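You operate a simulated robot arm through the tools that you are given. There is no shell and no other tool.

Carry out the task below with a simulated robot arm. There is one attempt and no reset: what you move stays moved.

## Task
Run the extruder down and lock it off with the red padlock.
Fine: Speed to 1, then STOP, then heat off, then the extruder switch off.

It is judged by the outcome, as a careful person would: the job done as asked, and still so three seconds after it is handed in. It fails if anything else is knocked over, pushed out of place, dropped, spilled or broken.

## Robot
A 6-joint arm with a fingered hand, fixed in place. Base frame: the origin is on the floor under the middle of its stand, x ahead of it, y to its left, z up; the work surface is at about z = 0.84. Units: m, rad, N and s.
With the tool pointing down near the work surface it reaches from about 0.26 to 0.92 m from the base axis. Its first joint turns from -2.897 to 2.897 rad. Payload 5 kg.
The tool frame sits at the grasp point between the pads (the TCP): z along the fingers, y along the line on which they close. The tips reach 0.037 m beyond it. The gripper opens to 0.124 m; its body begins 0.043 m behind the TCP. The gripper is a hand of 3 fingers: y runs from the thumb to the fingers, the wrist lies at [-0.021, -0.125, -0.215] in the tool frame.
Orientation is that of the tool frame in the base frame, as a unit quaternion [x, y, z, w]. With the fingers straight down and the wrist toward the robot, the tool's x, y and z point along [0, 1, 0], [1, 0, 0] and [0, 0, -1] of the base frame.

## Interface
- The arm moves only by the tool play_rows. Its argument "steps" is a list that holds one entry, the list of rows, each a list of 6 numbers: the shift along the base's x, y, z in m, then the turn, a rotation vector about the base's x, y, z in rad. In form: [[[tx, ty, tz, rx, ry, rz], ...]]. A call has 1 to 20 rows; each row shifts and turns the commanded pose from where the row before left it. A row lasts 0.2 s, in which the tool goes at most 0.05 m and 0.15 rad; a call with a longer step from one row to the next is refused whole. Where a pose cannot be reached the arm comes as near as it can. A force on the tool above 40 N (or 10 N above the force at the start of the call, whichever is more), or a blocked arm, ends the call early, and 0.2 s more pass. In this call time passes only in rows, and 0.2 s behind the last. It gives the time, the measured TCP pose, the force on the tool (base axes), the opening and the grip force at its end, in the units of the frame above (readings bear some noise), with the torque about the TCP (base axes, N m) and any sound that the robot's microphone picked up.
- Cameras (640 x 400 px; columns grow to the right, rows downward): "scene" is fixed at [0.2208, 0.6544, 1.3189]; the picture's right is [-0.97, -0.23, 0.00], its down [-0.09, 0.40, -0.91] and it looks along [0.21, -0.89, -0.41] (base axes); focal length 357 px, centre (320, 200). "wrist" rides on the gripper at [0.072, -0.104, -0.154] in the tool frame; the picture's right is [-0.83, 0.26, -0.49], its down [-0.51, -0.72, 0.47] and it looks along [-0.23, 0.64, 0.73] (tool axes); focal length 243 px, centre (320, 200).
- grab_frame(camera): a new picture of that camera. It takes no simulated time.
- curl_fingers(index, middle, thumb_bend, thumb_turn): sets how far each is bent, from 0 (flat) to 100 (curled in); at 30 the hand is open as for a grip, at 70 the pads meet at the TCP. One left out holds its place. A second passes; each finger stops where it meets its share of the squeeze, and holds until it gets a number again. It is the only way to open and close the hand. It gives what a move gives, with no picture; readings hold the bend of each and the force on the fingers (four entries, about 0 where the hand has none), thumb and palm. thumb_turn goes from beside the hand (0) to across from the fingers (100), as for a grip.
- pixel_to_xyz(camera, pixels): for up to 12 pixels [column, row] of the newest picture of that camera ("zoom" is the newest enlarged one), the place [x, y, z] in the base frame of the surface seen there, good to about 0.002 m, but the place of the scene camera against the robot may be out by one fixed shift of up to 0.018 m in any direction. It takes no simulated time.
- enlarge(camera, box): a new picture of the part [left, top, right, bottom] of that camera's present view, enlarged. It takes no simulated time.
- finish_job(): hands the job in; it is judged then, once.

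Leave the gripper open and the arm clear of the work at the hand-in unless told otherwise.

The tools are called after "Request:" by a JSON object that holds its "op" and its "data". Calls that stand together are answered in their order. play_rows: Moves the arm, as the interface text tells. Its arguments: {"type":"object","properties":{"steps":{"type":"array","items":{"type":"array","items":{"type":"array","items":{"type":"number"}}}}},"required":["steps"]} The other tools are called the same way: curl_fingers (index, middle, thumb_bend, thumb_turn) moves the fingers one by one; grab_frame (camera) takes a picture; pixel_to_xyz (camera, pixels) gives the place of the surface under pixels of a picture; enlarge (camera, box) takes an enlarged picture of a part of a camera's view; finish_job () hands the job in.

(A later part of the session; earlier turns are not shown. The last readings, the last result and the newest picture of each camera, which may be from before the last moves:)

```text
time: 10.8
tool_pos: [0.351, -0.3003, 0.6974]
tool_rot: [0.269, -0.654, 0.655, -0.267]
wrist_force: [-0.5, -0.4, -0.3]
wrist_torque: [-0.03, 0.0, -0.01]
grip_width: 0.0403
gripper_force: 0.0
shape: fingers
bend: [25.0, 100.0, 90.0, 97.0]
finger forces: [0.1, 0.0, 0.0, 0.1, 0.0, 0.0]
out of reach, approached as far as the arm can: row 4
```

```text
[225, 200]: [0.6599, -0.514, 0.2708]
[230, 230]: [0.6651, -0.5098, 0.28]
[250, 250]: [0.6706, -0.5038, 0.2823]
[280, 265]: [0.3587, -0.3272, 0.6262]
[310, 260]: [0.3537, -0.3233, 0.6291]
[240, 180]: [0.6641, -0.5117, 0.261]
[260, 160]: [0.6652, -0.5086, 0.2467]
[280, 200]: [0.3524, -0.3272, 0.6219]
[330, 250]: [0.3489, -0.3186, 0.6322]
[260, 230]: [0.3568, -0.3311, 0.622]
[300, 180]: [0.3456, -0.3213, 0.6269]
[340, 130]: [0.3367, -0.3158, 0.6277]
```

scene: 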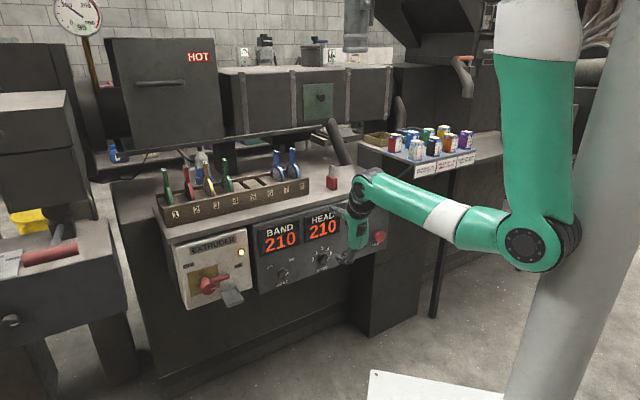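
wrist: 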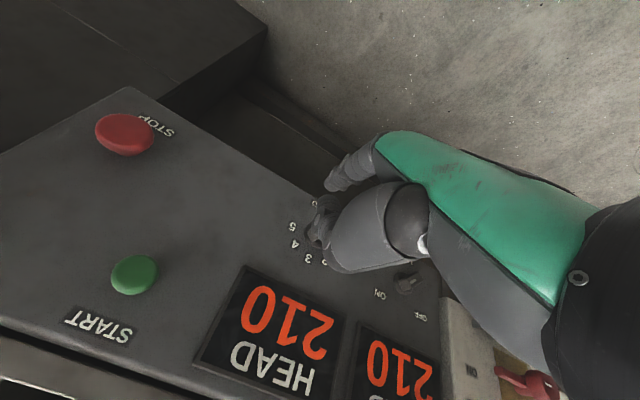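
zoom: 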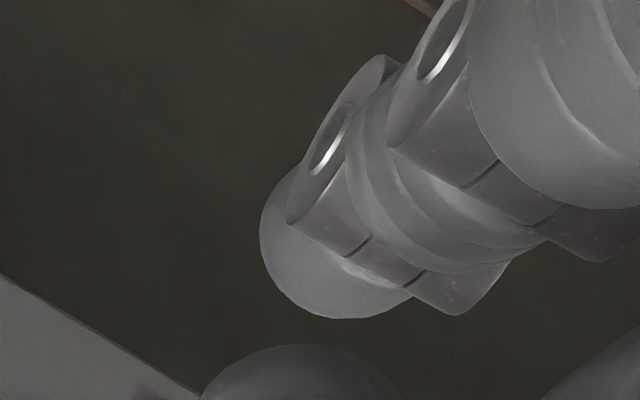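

I'll check how far the thumb knuckle and the other finger stick out toward the panel compared with the index tip, using the scene zoom.

Request:
{"op": "enlarge", "data": {"camera": "scene", "box": [320, 225, 400, 285]}}

Request:
{"op": "pixel_to_xyz", "data": {"camera": "zoom", "pixels": [[230, 215], [222, 205], [240, 190], [205, 262], [212, 268], [205, 290], [215, 305], [232, 322], [300, 150], [262, 300], [285, 212], [340, 250]]}}

```text
6.67 times, centred on (360, 255) of scene
```

zoom: 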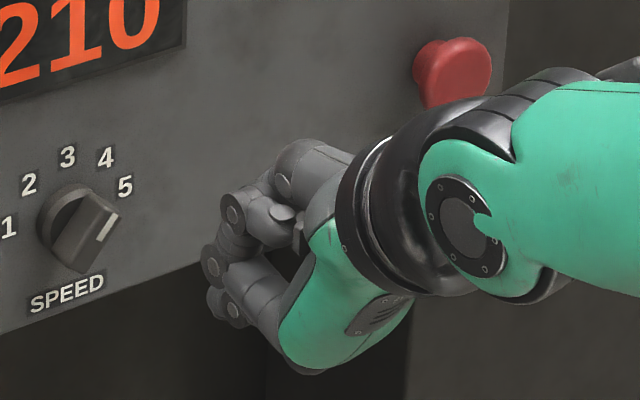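

```text
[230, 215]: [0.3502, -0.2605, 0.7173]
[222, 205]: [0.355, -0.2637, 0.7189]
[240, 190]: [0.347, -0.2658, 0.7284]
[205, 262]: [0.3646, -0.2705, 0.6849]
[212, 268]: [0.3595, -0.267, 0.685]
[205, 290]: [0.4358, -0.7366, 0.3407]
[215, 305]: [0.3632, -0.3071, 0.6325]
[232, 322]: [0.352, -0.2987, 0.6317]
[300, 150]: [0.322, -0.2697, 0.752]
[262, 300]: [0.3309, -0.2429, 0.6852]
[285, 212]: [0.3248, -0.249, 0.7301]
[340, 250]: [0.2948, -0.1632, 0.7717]
```

The index finger's centre line is about 9 mm right of and 76 mm below the TCP, with its tip 29 mm out. The other digits are well behind it. I'll push it in beside the speed knob, to its right, with the tip stopping about 13 mm short of the panel face.

Request:
{"op": "play_rows", "data": {"steps": [[[0.0166, -0.0176, 0.0003, 0, 0, 0], [0.0166, -0.0176, 0.0003, 0, 0, 0], [0.0166, -0.0176, 0.0003, 0, 0, 0]]]}}

Request:
{"op": "enlarge", "data": {"camera": "scene", "box": [290, 220, 370, 280]}}

Request:
{"op": "enlarge", "data": {"camera": "wrist", "box": [280, 140, 360, 260]}}

```text
time: 11.6
tool_pos: [0.4045, -0.3481, 0.6964]
tool_rot: [-0.269, 0.655, -0.654, 0.266]
wrist_force: [-0.4, -0.2, 0.0]
wrist_torque: [-0.01, -0.02, -0.01]
grip_width: 0.0402
gripper_force: 0.0
shape: fingers
bend: [25.0, 100.0, 90.0, 97.0]
finger forces: [0.0, 0.0, 0.1, 0.0, 0.0, 0.0]
out of reach, approached as far as the arm can: row 2
```

```text
6.67 times, centred on (330, 250) of scene
```

zoom: 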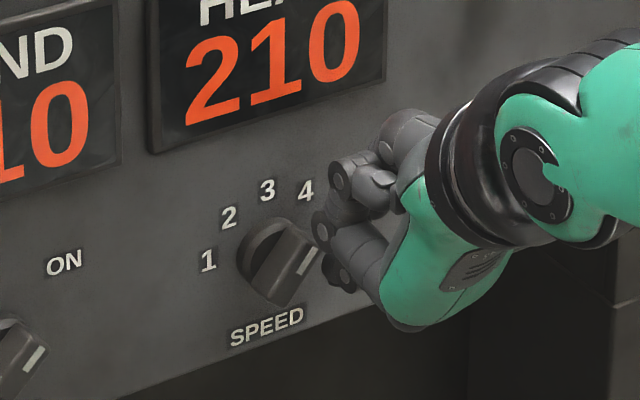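

```text
3.33 times, centred on (320, 200) of wrist
```

zoom: 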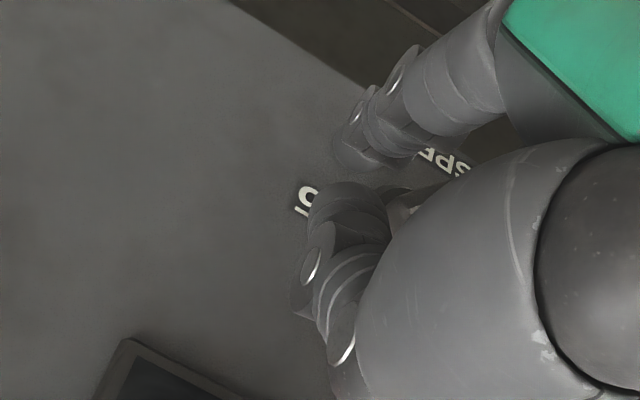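

The finger is beside the knob at about +30 mm with no contact yet. I'll push the pointer end counter-clockwise along an arc, starting with the first part, and check that it turns.

Request:
{"op": "play_rows", "data": {"steps": [[[0.0051, 0.0051, 0.0046, 0, 0, 0], [0.001, 0.001, 0.0078, 0, 0, 0], [0.0028, 0.0028, 0.0068, 0, 0, 0]]]}}

Request:
{"op": "enlarge", "data": {"camera": "scene", "box": [290, 220, 370, 280]}}

```text
time: 12.4
tool_pos: [0.4119, -0.3424, 0.7172]
tool_rot: [-0.27, 0.655, -0.653, 0.269]
wrist_force: [-0.4, 0.0, 0.2]
wrist_torque: [0.0, 0.02, 0.05]
grip_width: 0.0403
gripper_force: 0.0
shape: fingers
bend: [25.0, 100.0, 90.0, 97.0]
finger forces: [0.0, 0.1, 0.0, 0.0, 0.0, 0.0]
```

```text
6.67 times, centred on (330, 250) of scene
```

zoom: 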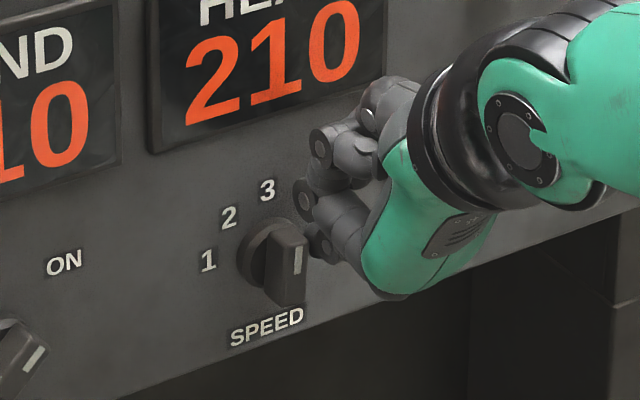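

The knob turned; its pointer is now about straight up at 3, with negligible force. I'll continue along the arc.

Request:
{"op": "play_rows", "data": {"steps": [[[0.0066, 0.0066, 0.0035, 0, 0, 0], [0.0053, 0.0053, 0.0027, 0, 0, 0]]]}}

Request:
{"op": "enlarge", "data": {"camera": "scene", "box": [290, 220, 370, 280]}}

```text
time: 13.0
tool_pos: [0.4248, -0.3288, 0.7245]
tool_rot: [-0.269, 0.654, -0.653, 0.269]
wrist_force: [0.3, -1.4, 0.6]
wrist_torque: [-0.05, 0.0, -0.02]
grip_width: 0.0389
gripper_force: 0.6
shape: fingers
bend: [25.0, 100.0, 90.0, 97.0]
finger forces: [1.2, 0.1, 0.1, 0.0, 0.0, 0.1]
```

```text
6.67 times, centred on (330, 250) of scene
```

zoom: 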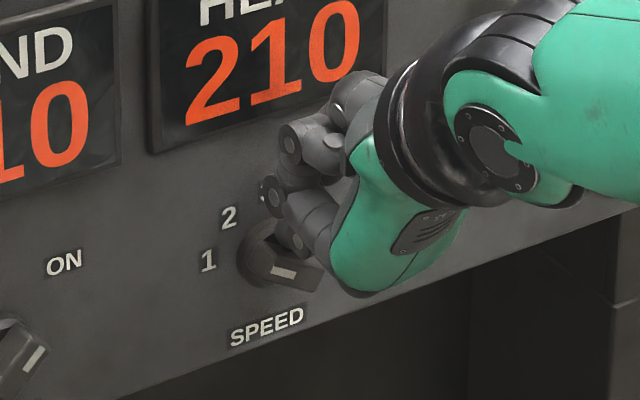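

The pointer is now past 2 and close to 1, with 1.2 N on the index. I'll push a little further toward 1 and check.

Request:
{"op": "play_rows", "data": {"steps": [[[0.0035, 0.0035, -0.0005, 0, 0, 0], [0.0025, 0.0025, -0.001, 0, 0, 0]]]}}

Request:
{"op": "enlarge", "data": {"camera": "scene", "box": [290, 220, 370, 280]}}

Request:
{"op": "enlarge", "data": {"camera": "wrist", "box": [280, 140, 380, 280]}}

```text
time: 13.6
tool_pos: [0.4283, -0.3232, 0.7224]
tool_rot: [-0.27, 0.655, -0.652, 0.269]
wrist_force: [-1.1, -1.1, 2.4]
wrist_torque: [-0.14, 0.07, -0.03]
grip_width: 0.0383
gripper_force: 1.7
shape: fingers
bend: [26.0, 100.0, 90.0, 97.0]
finger forces: [2.4, 0.0, 0.0, 0.1, 0.0, 0.1]
```

```text
6.67 times, centred on (330, 250) of scene
```

zoom: 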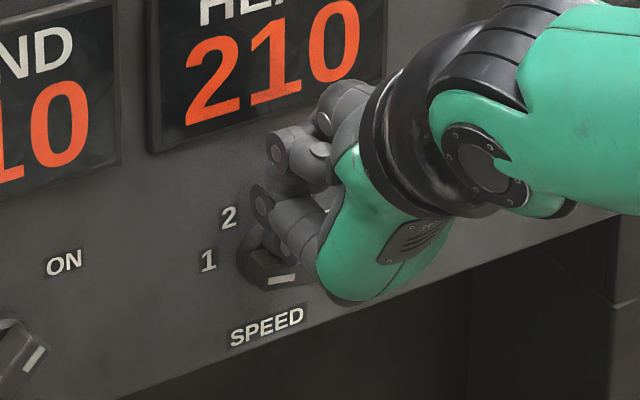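

```text
2.86 times, centred on (330, 210) of wrist
```

zoom: 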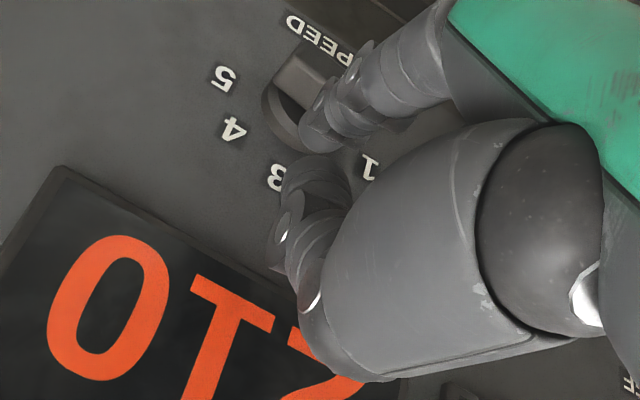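

The bar now looks nearly horizontal toward 1 and the index reads 2.4 N. I'll lift the finger off, back out and inspect the pointer.

Request:
{"op": "play_rows", "data": {"steps": [[[0.0, 0.0, 0.012, 0, 0, 0], [-0.0141, 0.0141, 0.004, 0, 0, 0], [-0.0141, 0.0141, 0.01, 0, 0, 0], [-0.02, -0.02, 0.02, 0, 0, 0], [-0.02, -0.02, 0.02, 0, 0, 0]]]}}

Request:
{"op": "enlarge", "data": {"camera": "scene", "box": [290, 230, 350, 275]}}

Request:
{"op": "grab_frame", "data": {"camera": "wrist"}}

```text
time: 14.8
tool_pos: [0.3781, -0.3189, 0.7876]
tool_rot: [-0.266, 0.655, -0.655, 0.265]
wrist_force: [0.1, 0.4, 0.3]
wrist_torque: [-0.02, 0.01, 0.04]
grip_width: 0.0403
gripper_force: 0.1
shape: fingers
bend: [25.0, 100.0, 90.0, 97.0]
finger forces: [0.1, 0.1, 0.0, 0.1, 0.0, 0.0]
out of reach, approached as far as the arm can: row 5
```

```text
8.89 times, centred on (320, 252) of scene
```

zoom: 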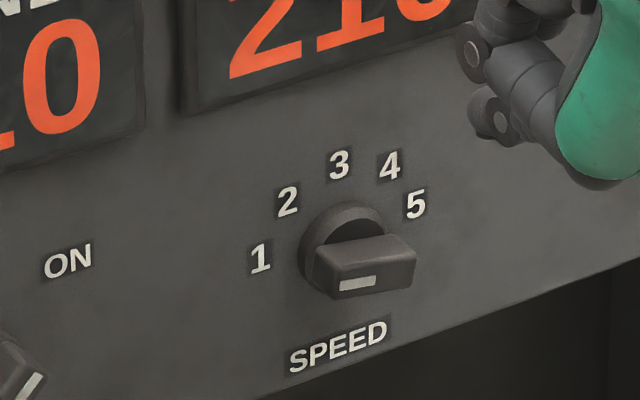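

```text
taken
```

wrist: 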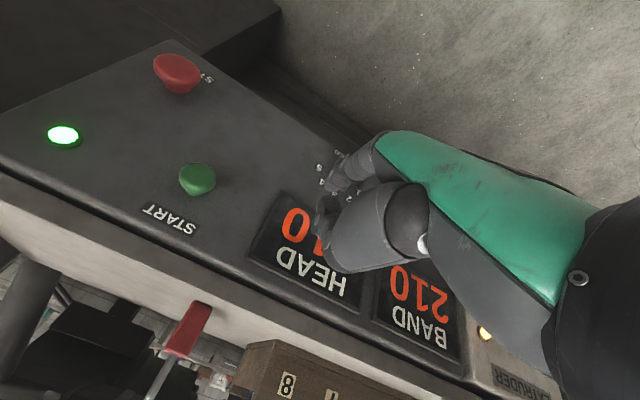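

The speed pointer (white mark, zoom (340,288)→(376,280)) lies on the left end of the bar, aimed at 1. I'll confirm with 3D points of the mark and labels.

Request:
{"op": "enlarge", "data": {"camera": "scene", "box": [300, 235, 345, 270]}}

Request:
{"op": "pixel_to_xyz", "data": {"camera": "zoom", "pixels": [[240, 220], [273, 140], [347, 88], [420, 88], [455, 145], [352, 258], [400, 248], [320, 230], [458, 235], [330, 260], [455, 265], [348, 330]]}}

```text
11.43 times, centred on (322, 252) of scene
```

zoom: 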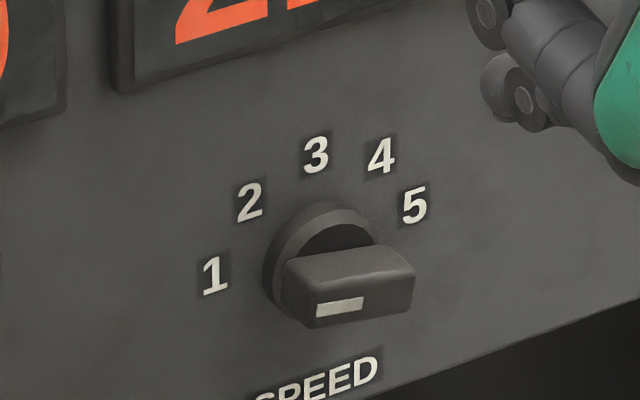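

```text
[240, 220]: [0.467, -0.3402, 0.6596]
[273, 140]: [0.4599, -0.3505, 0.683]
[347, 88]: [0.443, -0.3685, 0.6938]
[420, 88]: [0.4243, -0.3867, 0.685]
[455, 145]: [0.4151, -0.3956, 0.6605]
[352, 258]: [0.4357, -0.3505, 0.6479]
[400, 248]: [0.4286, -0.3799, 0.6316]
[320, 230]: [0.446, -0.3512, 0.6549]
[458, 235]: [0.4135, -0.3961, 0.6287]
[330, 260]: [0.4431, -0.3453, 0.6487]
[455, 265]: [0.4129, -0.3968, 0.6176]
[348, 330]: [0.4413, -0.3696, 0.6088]
```

The mark points at about -81° and label 1 sits at about -81°, so Speed is at 1. STOP comes next; I'll locate the red mushroom precisely in the wrist view at about (178,72).

Request:
{"op": "enlarge", "data": {"camera": "wrist", "box": [130, 40, 230, 110]}}

Request:
{"op": "pixel_to_xyz", "data": {"camera": "zoom", "pixels": [[180, 170], [300, 250], [340, 230], [250, 130], [300, 180], [220, 190], [420, 190], [330, 300], [430, 220], [470, 235], [260, 200], [340, 180]]}}

Request:
{"op": "enlarge", "data": {"camera": "scene", "box": [355, 220, 405, 260]}}

```text
5.71 times, centred on (180, 75) of wrist
```

zoom: 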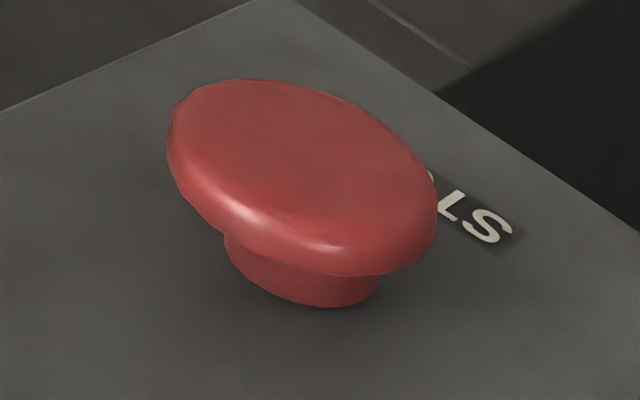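

```text
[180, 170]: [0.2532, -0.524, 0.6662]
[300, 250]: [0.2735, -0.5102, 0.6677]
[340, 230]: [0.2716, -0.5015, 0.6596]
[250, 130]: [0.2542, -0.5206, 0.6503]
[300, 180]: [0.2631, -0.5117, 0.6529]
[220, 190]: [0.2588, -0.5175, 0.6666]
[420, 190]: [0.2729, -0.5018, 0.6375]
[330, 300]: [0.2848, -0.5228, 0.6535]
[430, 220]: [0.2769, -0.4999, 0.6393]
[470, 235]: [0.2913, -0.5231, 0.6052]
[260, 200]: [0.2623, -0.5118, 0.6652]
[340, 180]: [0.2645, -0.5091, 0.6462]
```

```text
10.00 times, centred on (380, 240) of scene
```

zoom: 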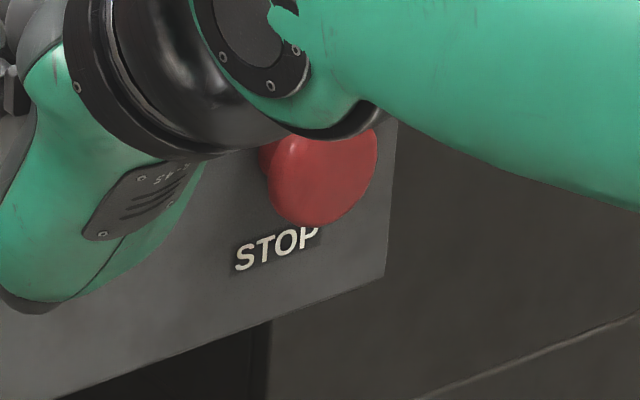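

The STOP cap's centre is at about u=0.175, z=0.650, with its front at n≈-0.548. I'll move the index tip over in front of it, staying clear of START, and yaw the hand slightly to the right.

Request:
{"op": "play_rows", "data": {"steps": [[[-0.0309, -0.0259, -0.006, 0, 0, -0.05], [-0.0309, -0.0259, -0.01, 0, 0, -0.05], [-0.0309, -0.0259, -0.014, 0, 0, -0.05], [-0.0309, -0.0259, -0.015, 0, 0, -0.05], [-0.0309, -0.0259, -0.016, 0, 0, -0.05]]]}}

Request:
{"op": "grab_frame", "data": {"camera": "scene"}}

Request:
{"op": "grab_frame", "data": {"camera": "wrist"}}

```text
time: 16.0
tool_pos: [0.2891, -0.3911, 0.7175]
tool_rot: [-0.184, 0.684, -0.683, 0.18]
wrist_force: [-0.3, -0.4, 0.0]
wrist_torque: [0.02, -0.01, -0.02]
grip_width: 0.0401
gripper_force: 0.0
shape: fingers
bend: [25.0, 100.0, 90.0, 97.0]
finger forces: [0.0, 0.0, 0.0, 0.1, 0.0, 0.0]
out of reach, approached as far as the arm can: row 1, 2, 3, 4, 5
```

```text
taken
```

scene: 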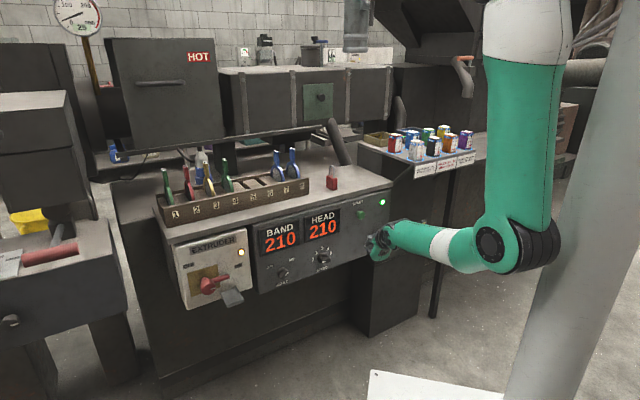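

```text
taken
```

wrist: 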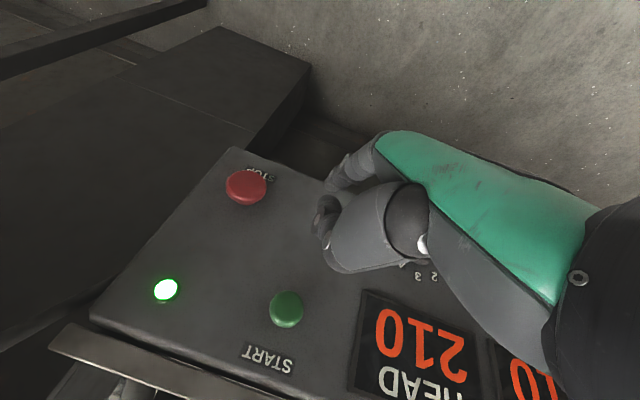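

The arm couldn't hold level fingers that far right. I'll pitch the fingers down about 20° and yaw a bit more, which suits the wrist, then move in front of STOP.

Request:
{"op": "play_rows", "data": {"steps": [[[-0.0133, -0.018, 0.006, 0.075, 0.045, -0.025], [-0.0133, -0.02, 0.004, 0.075, 0.045, -0.025], [-0.0133, -0.02, 0.002, 0.075, 0.045, -0.025], [-0.0133, -0.02, 0.0, 0.075, 0.045, -0.025]]]}}

Request:
{"op": "grab_frame", "data": {"camera": "wrist"}}

Request:
{"op": "enlarge", "data": {"camera": "scene", "box": [330, 180, 450, 280]}}

```text
time: 17.0
tool_pos: [0.2873, -0.4405, 0.7254]
tool_rot: [-0.181, 0.8, -0.561, 0.111]
wrist_force: [0.5, 0.7, -1.5]
wrist_torque: [0.0, 0.0, -0.02]
grip_width: 0.0401
gripper_force: 0.1
shape: fingers
bend: [25.0, 100.0, 90.0, 97.0]
finger forces: [0.1, 0.1, 0.0, 0.0, 0.0, 0.0]
out of reach, approached as far as the arm can: row 1, 2, 3, 4
```

```text
taken
```

wrist: 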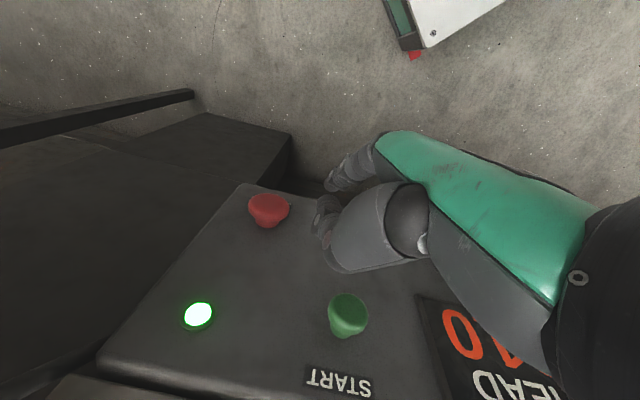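

```text
4.00 times, centred on (390, 230) of scene
```

zoom: 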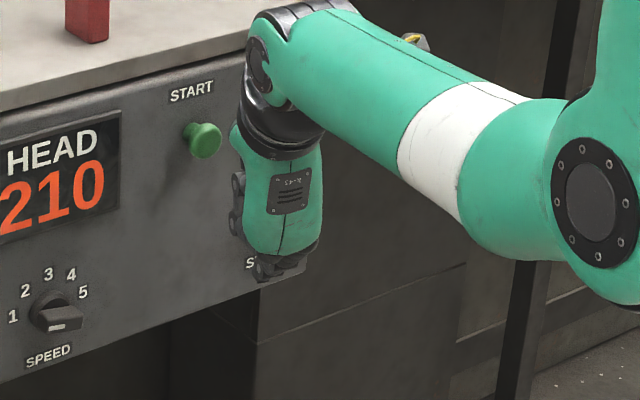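

Still limited; the arm needs the hand to face further right. Turning the whole arm about its base keeps the joint geometry, so I'll shift and yaw along that arc to line up with STOP.

Request:
{"op": "play_rows", "data": {"steps": [[[-0.019, -0.0118, 0.001, 0, 0, -0.05], [-0.019, -0.0118, 0.001, 0, 0, -0.05], [-0.016, -0.01, 0.001, 0, 0, -0.05]]]}}

Request:
{"op": "grab_frame", "data": {"camera": "wrist"}}

Request:
{"op": "enlarge", "data": {"camera": "scene", "box": [330, 180, 450, 280]}}

```text
time: 17.8
tool_pos: [0.2344, -0.4717, 0.7299]
tool_rot: [-0.121, 0.811, -0.568, 0.072]
wrist_force: [-0.1, 0.1, -0.2]
wrist_torque: [0.01, -0.02, 0.0]
grip_width: 0.0402
gripper_force: 0.0
shape: fingers
bend: [25.0, 100.0, 90.0, 97.0]
finger forces: [0.0, 0.0, 0.0, 0.0, 0.1, 0.0]
```

```text
taken
```

wrist: 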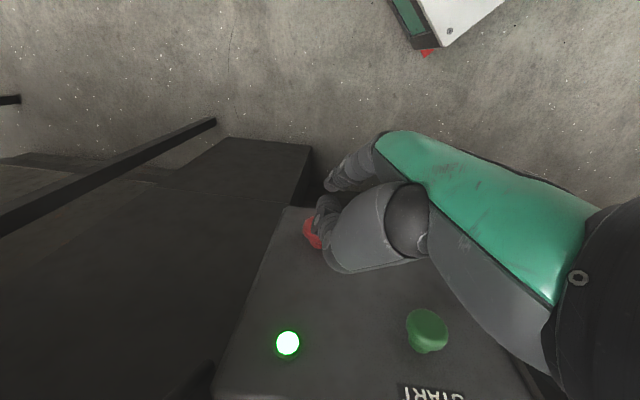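

```text
4.00 times, centred on (390, 230) of scene
```

zoom: 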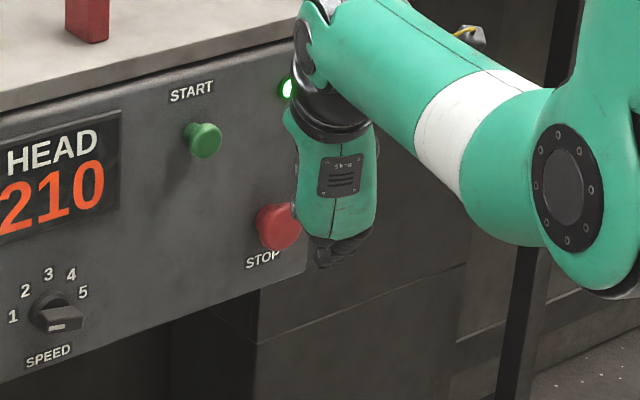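

That pose is reachable. I'll measure the index tip relative to STOP before pressing.

Request:
{"op": "enlarge", "data": {"camera": "wrist", "box": [290, 150, 370, 270]}}

Request:
{"op": "pixel_to_xyz", "data": {"camera": "zoom", "pixels": [[345, 125], [350, 140], [370, 130], [385, 85], [400, 110], [275, 240], [262, 225], [290, 270], [310, 210], [330, 180], [285, 250], [340, 110]]}}

```text
3.33 times, centred on (330, 210) of wrist
```

zoom: 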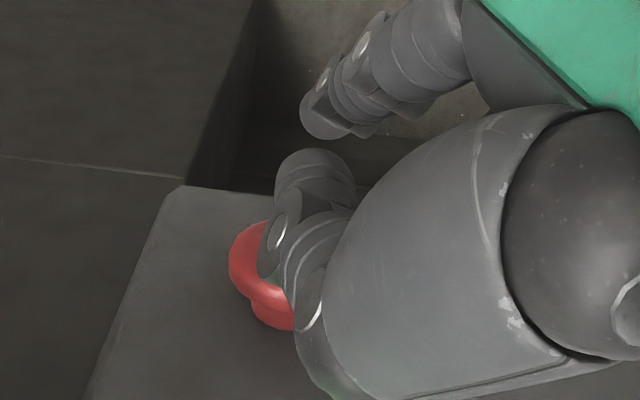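

```text
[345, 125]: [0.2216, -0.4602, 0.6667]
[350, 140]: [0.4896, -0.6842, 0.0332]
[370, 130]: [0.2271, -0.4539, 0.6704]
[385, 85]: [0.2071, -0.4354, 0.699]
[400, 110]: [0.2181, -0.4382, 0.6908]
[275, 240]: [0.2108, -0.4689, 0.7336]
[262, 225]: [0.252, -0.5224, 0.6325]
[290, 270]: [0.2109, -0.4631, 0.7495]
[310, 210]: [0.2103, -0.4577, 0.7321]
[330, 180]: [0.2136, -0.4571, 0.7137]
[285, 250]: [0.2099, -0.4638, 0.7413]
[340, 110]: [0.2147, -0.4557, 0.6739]
```

The index tip lines up with the STOP centre (u≈0.173, z≈0.652). I'll press straight toward the panel, quickly at first and then in small steps.

Request:
{"op": "play_rows", "data": {"steps": [[[0.0103, -0.0103, 0, 0, 0, 0], [0.0103, -0.0103, 0, 0, 0, 0], [0.0103, -0.0103, 0, 0, 0, 0], [0.0035, -0.0035, 0, 0, 0, 0], [0.0035, -0.0035, 0, 0, 0, 0]]]}}

Request:
{"op": "enlarge", "data": {"camera": "scene", "box": [340, 180, 440, 270]}}

Request:
{"op": "grab_frame", "data": {"camera": "wrist"}}

```text
time: 19.0
tool_pos: [0.2716, -0.5105, 0.7282]
tool_rot: [-0.121, 0.811, -0.568, 0.072]
wrist_force: [-1.1, 2.1, 1.1]
wrist_torque: [0.19, 0.16, -0.05]
grip_width: 0.0407
gripper_force: 1.3
shape: fingers
bend: [25.0, 100.0, 90.0, 97.0]
finger forces: [2.4, 0.1, 0.1, 0.0, 0.0, 0.0]
```

```text
4.44 times, centred on (390, 225) of scene
```

zoom: 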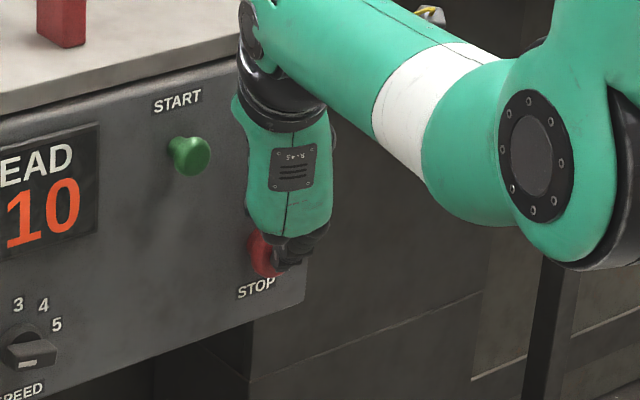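

```text
taken
```

wrist: 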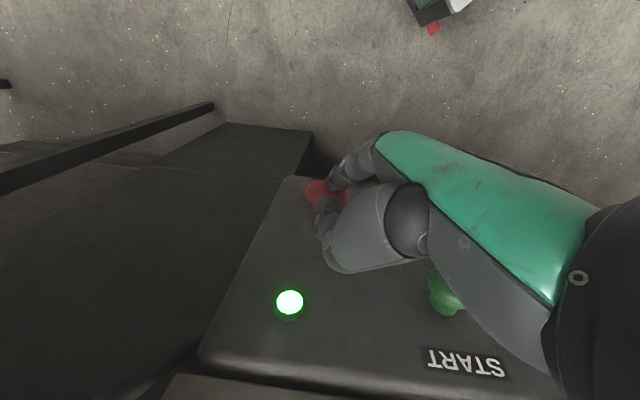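

The index is in contact at 2.4 N and the green lamp is still lit. I'll press further in small steps.

Request:
{"op": "play_rows", "data": {"steps": [[[0.0028, -0.0028, 0, 0, 0, 0], [0.0028, -0.0028, 0, 0, 0, 0], [0.0028, -0.0028, 0, 0, 0, 0]]]}}

Request:
{"op": "grab_frame", "data": {"camera": "wrist"}}

```text
time: 19.8
tool_pos: [0.2806, -0.5183, 0.7287]
tool_rot: [-0.122, 0.811, -0.568, 0.073]
wrist_force: [-3.2, 5.2, 2.3]
wrist_torque: [0.44, 0.32, -0.06]
grip_width: 0.0425
gripper_force: 2.8
shape: fingers
bend: [24.0, 100.0, 90.0, 97.0]
finger forces: [6.3, 0.0, 0.1, 0.0, 0.1, 0.1]
heard: click
```

```text
taken
```

wrist: 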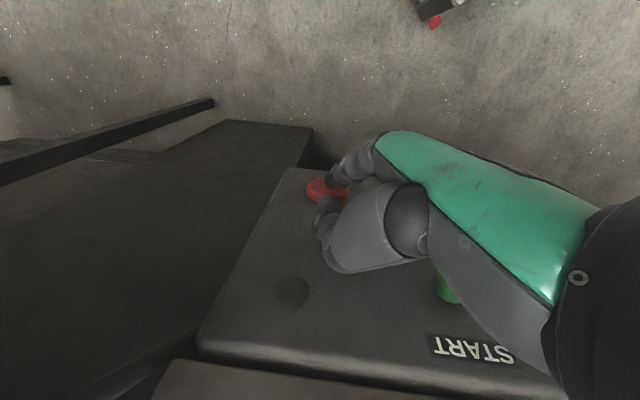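

I heard a click and the green lamp went out, so STOP is done. I'll back straight out.

Request:
{"op": "play_rows", "data": {"steps": [[[-0.0141, 0.0141, 0, 0, 0, 0], [-0.0141, 0.0141, 0, 0, 0, 0], [-0.0141, 0.0141, 0, 0, 0, 0]]]}}

Request:
{"op": "enlarge", "data": {"camera": "scene", "box": [340, 180, 440, 270]}}

```text
time: 20.6
tool_pos: [0.2362, -0.4751, 0.7303]
tool_rot: [-0.121, 0.811, -0.568, 0.073]
wrist_force: [0.9, -1.0, 0.5]
wrist_torque: [-0.01, 0.0, -0.04]
grip_width: 0.0402
gripper_force: 0.1
shape: fingers
bend: [25.0, 100.0, 90.0, 97.0]
finger forces: [0.0, 0.0, 0.0, 0.0, 0.0, 0.0]
```

```text
4.44 times, centred on (390, 225) of scene
```

zoom: 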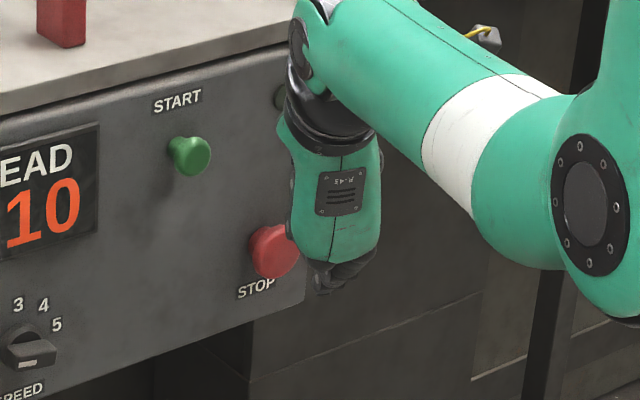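

STOP sprang back and the run lamp is off. I'll traverse left in front of the panel toward the heat knob, bringing the fingers back to level and square.

Request:
{"op": "play_rows", "data": {"steps": [[[0.0252, 0.0311, 0.004, -0.037, -0.025, 0.0624], [0.0252, 0.0311, 0.004, -0.037, -0.025, 0.0624], [0.0252, 0.0311, 0.004, -0.037, -0.025, 0.0624], [0.0252, 0.0311, 0.004, -0.037, -0.025, 0.0624], [0.0252, 0.0311, 0.002, -0.037, -0.025, 0.0624], [0.0252, 0.0311, 0.002, -0.037, -0.025, 0.0624], [0.0252, 0.0311, 0, -0.037, -0.025, 0.0624], [0.0252, 0.0311, 0, -0.037, -0.025, 0.0624]]]}}

Request:
{"op": "grab_frame", "data": {"camera": "scene"}}

Request:
{"op": "grab_frame", "data": {"camera": "wrist"}}

```text
time: 22.5
tool_pos: [0.3805, -0.2886, 0.7473]
tool_rot: [0.203, -0.676, 0.681, -0.194]
wrist_force: [-0.1, 0.2, 0.3]
wrist_torque: [0.01, 0.0, -0.02]
grip_width: 0.0403
gripper_force: 0.0
shape: fingers
bend: [25.0, 100.0, 90.0, 97.0]
finger forces: [0.0, 0.1, 0.0, 0.1, 0.1, 0.0]
stopped in row 8: the arm was blocked; the commanded pose is now the measured one
```

```text
taken
```

scene: 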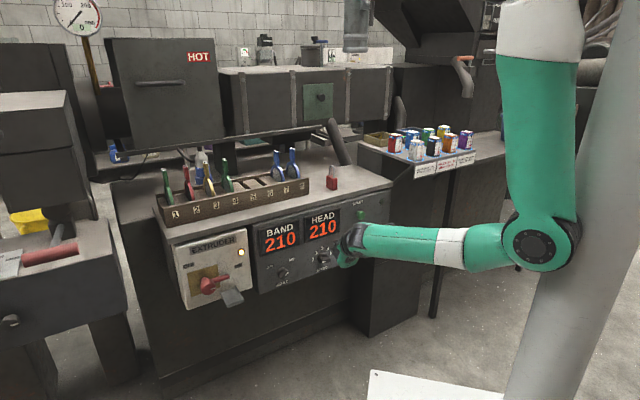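

```text
taken
```

wrist: 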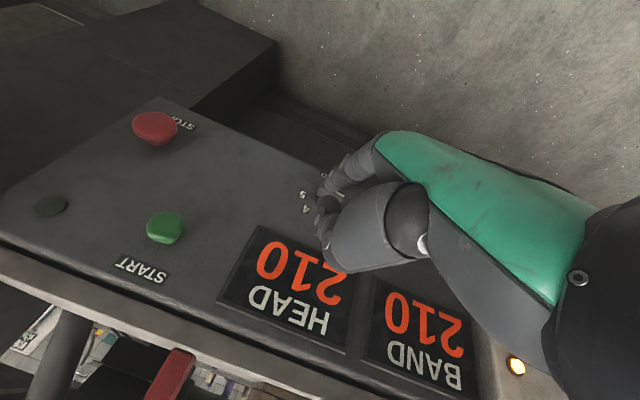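

The arm stopped, probably because the elbow met the stand column when the wrist came too close to the base. The tool force is zero. I'll move closer to the panel at a height clear of the knobs, then continue left.

Request:
{"op": "play_rows", "data": {"steps": [[[0.015, -0.015, 0.002, 0, 0, 0.0], [0.012, -0.012, 0.002, 0, 0, 0.03], [0.027, 0.027, 0, 0, 0, 0.06], [0.027, 0.027, 0, 0, 0, 0.06], [0.027, 0.027, 0, 0, 0, 0.06]]]}}

Request:
{"op": "grab_frame", "data": {"camera": "scene"}}

Request:
{"op": "grab_frame", "data": {"camera": "wrist"}}

```text
time: 23.7
tool_pos: [0.4947, -0.2314, 0.747]
tool_rot: [-0.279, 0.652, -0.649, 0.276]
wrist_force: [0.6, -1.0, 0.9]
wrist_torque: [-0.02, 0.0, -0.01]
grip_width: 0.04
gripper_force: 0.0
shape: fingers
bend: [25.0, 100.0, 90.0, 98.0]
finger forces: [0.0, 0.0, 0.1, 0.1, 0.0, 0.0]
```

```text
taken
```

scene: 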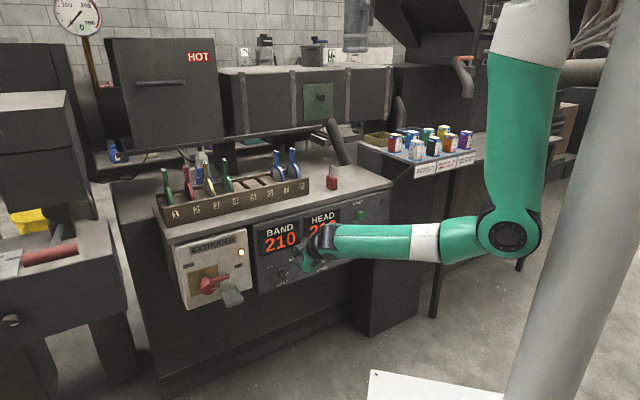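

```text
taken
```

wrist: 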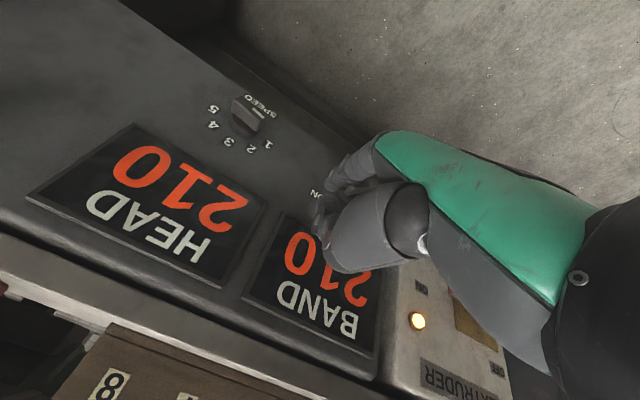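

The wrist view shows Speed still pointing at 1. I'll zoom the scene camera onto the heat knob and fingertip to plan the push.

Request:
{"op": "enlarge", "data": {"camera": "scene", "box": [260, 240, 330, 295]}}

Request:
{"op": "pixel_to_xyz", "data": {"camera": "zoom", "pixels": [[72, 190], [130, 150], [205, 140], [215, 220], [198, 250], [222, 245], [180, 270], [240, 262], [150, 215], [255, 320], [310, 230], [325, 240]]}}

Request:
{"op": "enlarge", "data": {"camera": "wrist", "box": [300, 140, 380, 220]}}

```text
7.27 times, centred on (295, 268) of scene
```

zoom: 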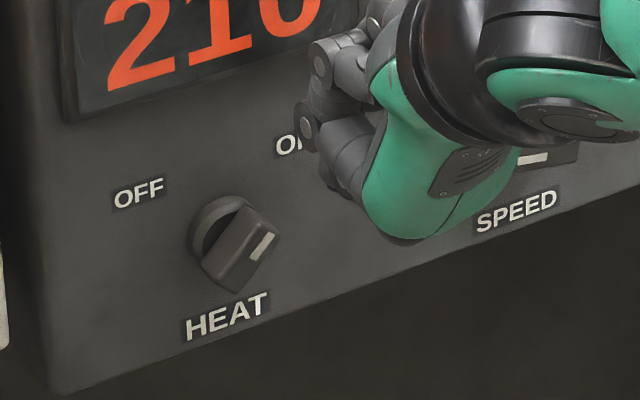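

```text
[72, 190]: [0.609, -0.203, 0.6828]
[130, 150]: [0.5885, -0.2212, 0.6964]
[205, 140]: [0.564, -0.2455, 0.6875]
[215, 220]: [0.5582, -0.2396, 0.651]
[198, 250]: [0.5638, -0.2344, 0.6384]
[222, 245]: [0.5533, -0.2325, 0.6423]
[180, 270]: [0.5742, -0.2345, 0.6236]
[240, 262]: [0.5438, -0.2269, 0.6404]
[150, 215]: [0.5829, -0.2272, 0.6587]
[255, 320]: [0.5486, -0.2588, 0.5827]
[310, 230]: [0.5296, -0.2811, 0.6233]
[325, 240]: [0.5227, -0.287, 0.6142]
```

```text
5.00 times, centred on (340, 180) of wrist
```

zoom: 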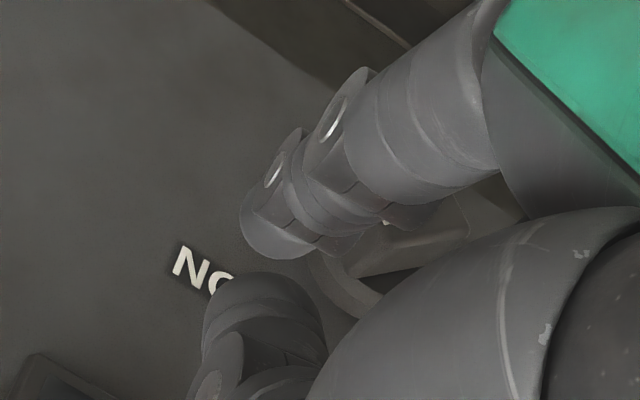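

The heat knob's centre is at about u=-0.220, z=0.621, with its pointer at about +45° (ON). I'll bring the index down to the knob's right side and then in toward the panel.

Request:
{"op": "play_rows", "data": {"steps": [[[0, 0, -0.026, 0, 0, 0], [0, 0, -0.0255, 0, 0, 0], [0.0201, -0.0081, 0, 0, 0, 0]]]}}

Request:
{"op": "enlarge", "data": {"camera": "scene", "box": [260, 240, 330, 295]}}

```text
time: 24.5
tool_pos: [0.5134, -0.2432, 0.6964]
tool_rot: [-0.278, 0.653, -0.649, 0.274]
wrist_force: [-0.2, 0.1, -0.8]
wrist_torque: [0.0, 0.03, 0.01]
grip_width: 0.0399
gripper_force: 0.1
shape: fingers
bend: [25.0, 100.0, 90.0, 98.0]
finger forces: [0.1, 0.0, 0.0, 0.1, 0.1, 0.0]
```

```text
7.27 times, centred on (295, 268) of scene
```

zoom: 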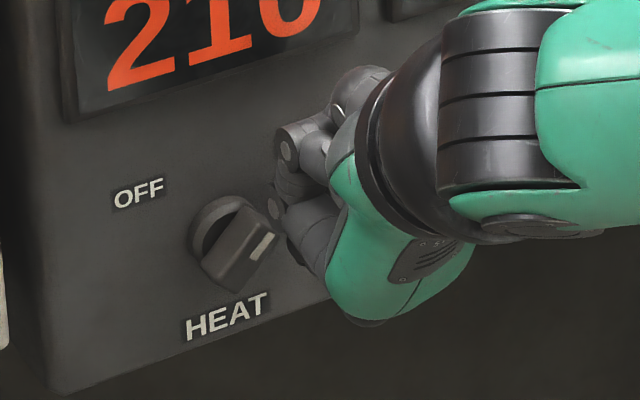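

The finger is beside the heat knob with no contact. I'll push the pointer end counter-clockwise along the arc toward OFF.

Request:
{"op": "play_rows", "data": {"steps": [[[0.0106, 0.0106, 0, 0, 0, 0], [0.0009, 0.0009, 0.0092, 0, 0, 0], [0.0028, 0.0028, 0.0068, 0, 0, 0], [0.0042, 0.0042, 0.0051, 0, 0, 0]]]}}

Request:
{"op": "enlarge", "data": {"camera": "scene", "box": [260, 240, 330, 295]}}

```text
time: 25.5
tool_pos: [0.5318, -0.226, 0.7173]
tool_rot: [-0.278, 0.653, -0.649, 0.274]
wrist_force: [-6.9, -3.8, 1.1]
wrist_torque: [-0.37, 0.68, -0.23]
grip_width: 0.0407
gripper_force: 4.2
shape: fingers
bend: [25.0, 100.0, 90.0, 98.0]
finger forces: [8.8, 0.0, 0.0, 0.0, 0.0, 0.0]
```

```text
7.27 times, centred on (295, 268) of scene
```

zoom: 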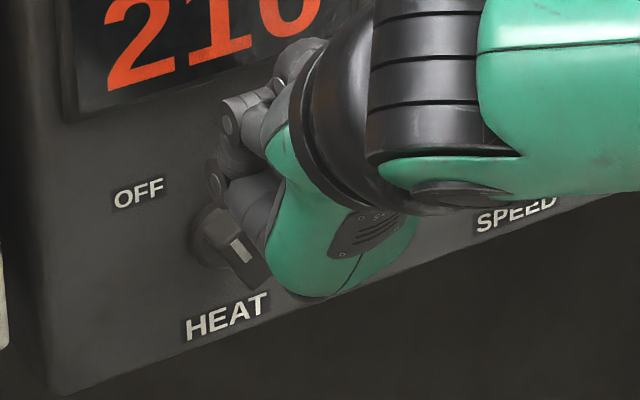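

The pointer has turned to about -30° and the index force has risen to 8.8 N, so it may be at the stop. I'll nudge a little further and look.

Request:
{"op": "play_rows", "data": {"steps": [[[0.002, 0.002, 0.001, 0, 0, 0]]]}}

Request:
{"op": "enlarge", "data": {"camera": "scene", "box": [260, 240, 330, 295]}}

Request:
{"op": "enlarge", "data": {"camera": "wrist", "box": [290, 130, 390, 230]}}

```text
time: 25.9
tool_pos: [0.5339, -0.2239, 0.7206]
tool_rot: [-0.278, 0.653, -0.649, 0.274]
wrist_force: [-7.5, -5.3, 3.5]
wrist_torque: [-0.51, 0.71, -0.31]
grip_width: 0.0391
gripper_force: 5.9
shape: fingers
bend: [25.0, 100.0, 90.0, 98.0]
finger forces: [11.5, 0.0, 0.0, 0.1, 0.0, 0.0]
```

```text
7.27 times, centred on (295, 268) of scene
```

zoom: 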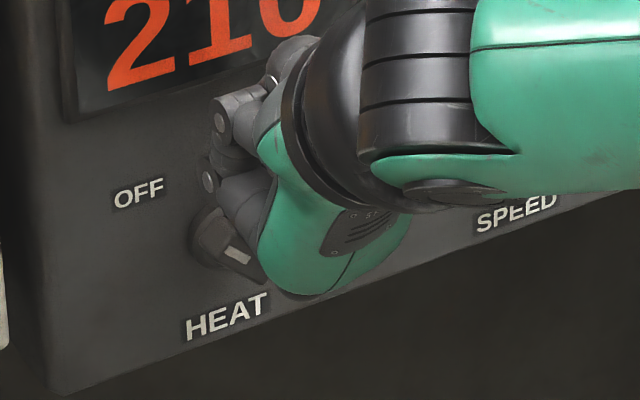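

```text
4.00 times, centred on (340, 180) of wrist
```

zoom: 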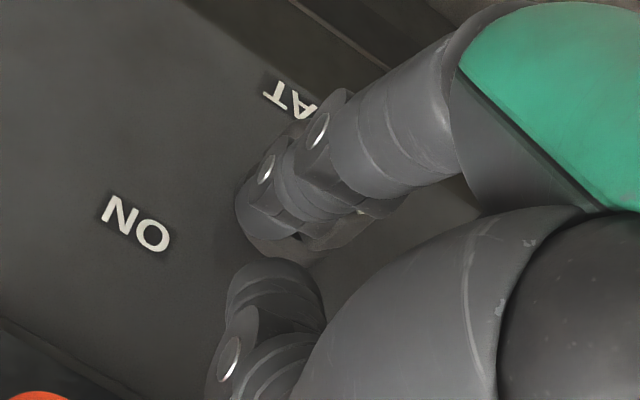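

It moved a bit more, to about -38°. One more small nudge, then I'll back off and inspect.

Request:
{"op": "play_rows", "data": {"steps": [[[0.0025, 0.0025, 0.0, 0, 0, 0]]]}}

Request:
{"op": "enlarge", "data": {"camera": "scene", "box": [260, 240, 330, 295]}}

```text
time: 26.3
tool_pos: [0.5363, -0.2202, 0.7185]
tool_rot: [-0.278, 0.653, -0.649, 0.273]
wrist_force: [-15.3, -2.0, 8.8]
wrist_torque: [-0.48, 1.4, -0.53]
grip_width: 0.0381
gripper_force: 9.6
shape: fingers
bend: [26.0, 100.0, 90.0, 98.0]
finger forces: [19.8, 0.1, 0.1, 0.1, 0.0, 0.0]
```

```text
7.27 times, centred on (295, 268) of scene
```

zoom: 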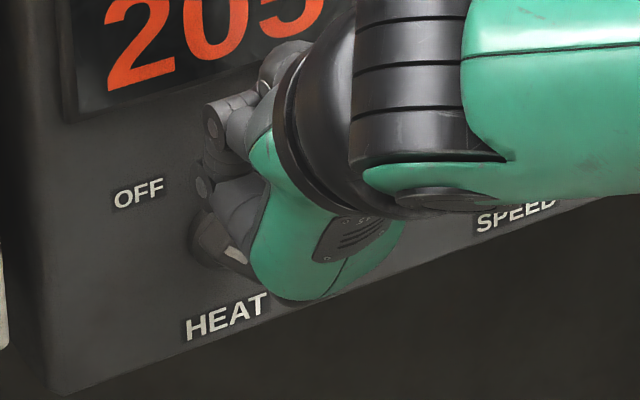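

BAND now reads 205 and is falling, so the heat is off and the knob is at its stop. I'll release the pressure and back out.

Request:
{"op": "play_rows", "data": {"steps": [[[-0.005, -0.005, 0.006, 0, 0, 0], [-0.003, 0.003, 0.014, 0, 0, 0], [-0.012, 0.012, 0.016, 0, 0, 0], [-0.01, 0.01, 0.03, 0, 0, 0]]]}}

Request:
{"op": "grab_frame", "data": {"camera": "scene"}}

Request:
{"op": "enlarge", "data": {"camera": "scene", "box": [170, 210, 350, 310]}}

```text
time: 27.3
tool_pos: [0.5071, -0.2008, 0.7862]
tool_rot: [-0.278, 0.652, -0.649, 0.275]
wrist_force: [-0.5, 0.7, 0.1]
wrist_torque: [-0.01, 0.0, -0.02]
grip_width: 0.0404
gripper_force: 0.0
shape: fingers
bend: [25.0, 100.0, 90.0, 98.0]
finger forces: [0.1, 0.0, 0.0, 0.0, 0.0, 0.0]
```

```text
taken
```

scene: 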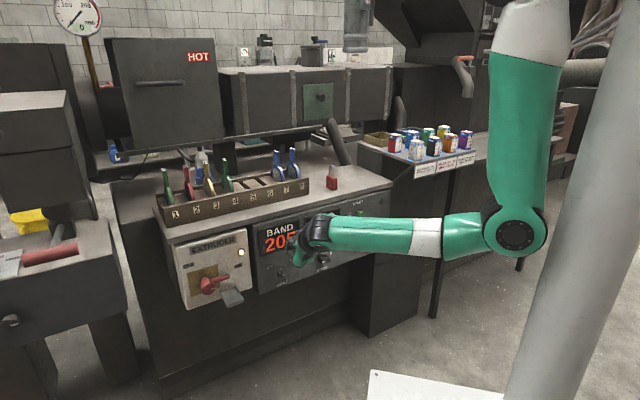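

```text
3.56 times, centred on (260, 260) of scene
```

zoom: 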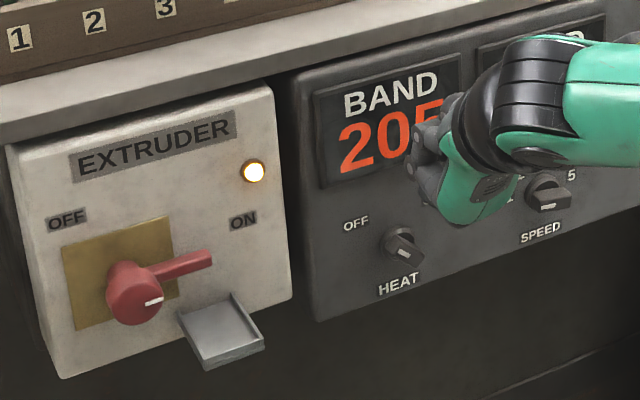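

The heat pointer now aims at OFF. Next is the extruder switch, so I'll measure its lever, hub, labels and tray in a closer zoom.

Request:
{"op": "enlarge", "data": {"camera": "scene", "box": [170, 230, 260, 310]}}

Request:
{"op": "pixel_to_xyz", "data": {"camera": "zoom", "pixels": [[110, 195], [110, 270], [390, 190], [415, 195], [115, 245], [280, 190], [300, 300], [155, 370], [270, 300], [232, 335], [345, 258], [290, 280]]}}

Request:
{"op": "pixel_to_xyz", "data": {"camera": "zoom", "pixels": [[300, 330], [345, 400], [380, 300], [435, 365], [365, 340], [335, 345], [400, 330], [390, 380], [318, 320], [395, 310], [275, 310], [250, 290]]}}

```text
5.00 times, centred on (215, 270) of scene
```

zoom: 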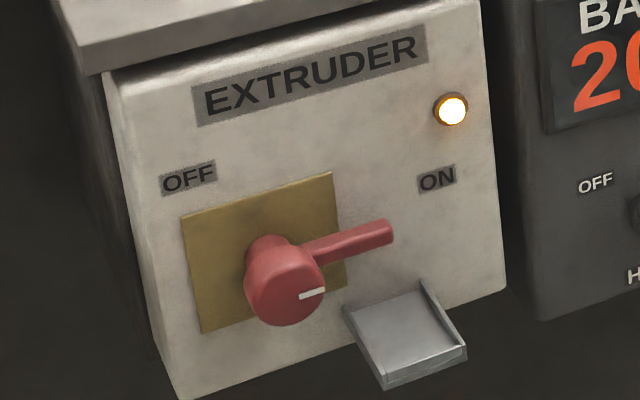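

```text
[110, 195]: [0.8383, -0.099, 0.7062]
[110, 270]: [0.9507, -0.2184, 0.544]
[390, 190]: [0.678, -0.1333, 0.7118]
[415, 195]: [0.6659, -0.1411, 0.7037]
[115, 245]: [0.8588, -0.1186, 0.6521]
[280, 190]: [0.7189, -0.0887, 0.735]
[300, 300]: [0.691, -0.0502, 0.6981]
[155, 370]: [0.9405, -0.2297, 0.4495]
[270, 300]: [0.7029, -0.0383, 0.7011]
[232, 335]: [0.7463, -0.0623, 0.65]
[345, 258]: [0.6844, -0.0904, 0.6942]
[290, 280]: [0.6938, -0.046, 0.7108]
```

```text
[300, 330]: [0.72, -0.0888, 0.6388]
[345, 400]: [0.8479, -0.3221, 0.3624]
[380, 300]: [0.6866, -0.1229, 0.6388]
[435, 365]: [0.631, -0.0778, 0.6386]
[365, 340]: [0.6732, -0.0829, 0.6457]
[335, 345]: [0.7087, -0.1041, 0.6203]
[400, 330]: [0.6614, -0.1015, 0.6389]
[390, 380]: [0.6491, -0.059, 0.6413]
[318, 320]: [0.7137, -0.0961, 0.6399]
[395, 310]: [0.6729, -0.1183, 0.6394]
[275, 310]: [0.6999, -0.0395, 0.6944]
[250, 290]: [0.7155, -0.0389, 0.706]
```

I read the switch as having its pivot at about u=-0.458, z=0.682, with the lever pointing right (ON). The OFF label sits beside where the lever would stand straight up, so a quarter turn counter-clockwise should be OFF. I'll move left for a closer wrist view.

Request:
{"op": "play_rows", "data": {"steps": [[[0.0265, 0.0265, 0.004, 0, 0, 0], [0.0265, 0.0265, 0.004, 0, 0, 0], [0.0265, 0.0265, 0.004, 0, 0, 0], [0.02, 0.02, 0.0, 0, 0, 0]]]}}

Request:
{"op": "grab_frame", "data": {"camera": "wrist"}}

Request:
{"op": "grab_frame", "data": {"camera": "scene"}}

```text
time: 28.3
tool_pos: [0.6047, -0.102, 0.7942]
tool_rot: [-0.279, 0.654, -0.648, 0.273]
wrist_force: [-0.6, -0.6, 0.6]
wrist_torque: [0.0, 0.0, -0.01]
grip_width: 0.0401
gripper_force: 0.0
shape: fingers
bend: [25.0, 100.0, 90.0, 98.0]
finger forces: [0.0, 0.1, 0.0, 0.0, 0.1, 0.0]
```

```text
taken
```

wrist: 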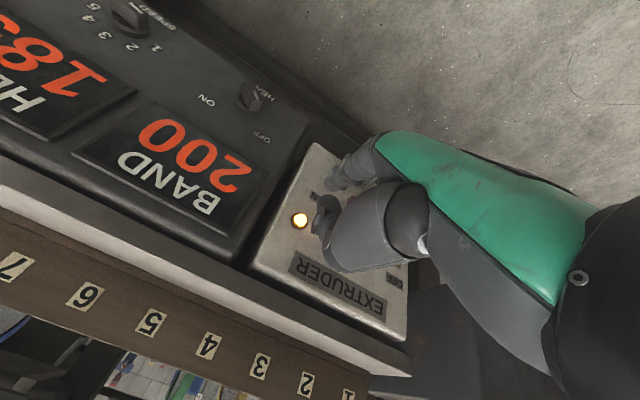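

```text
taken
```

scene: 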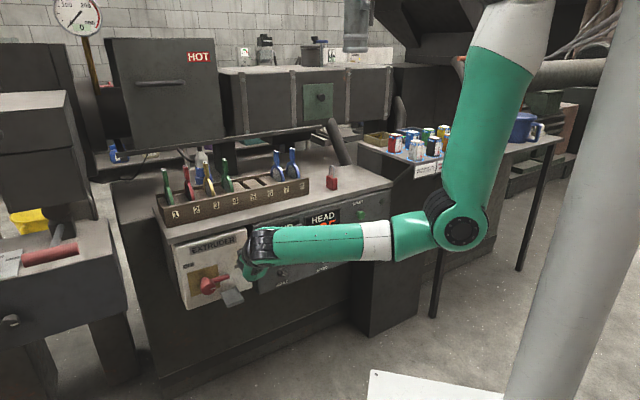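

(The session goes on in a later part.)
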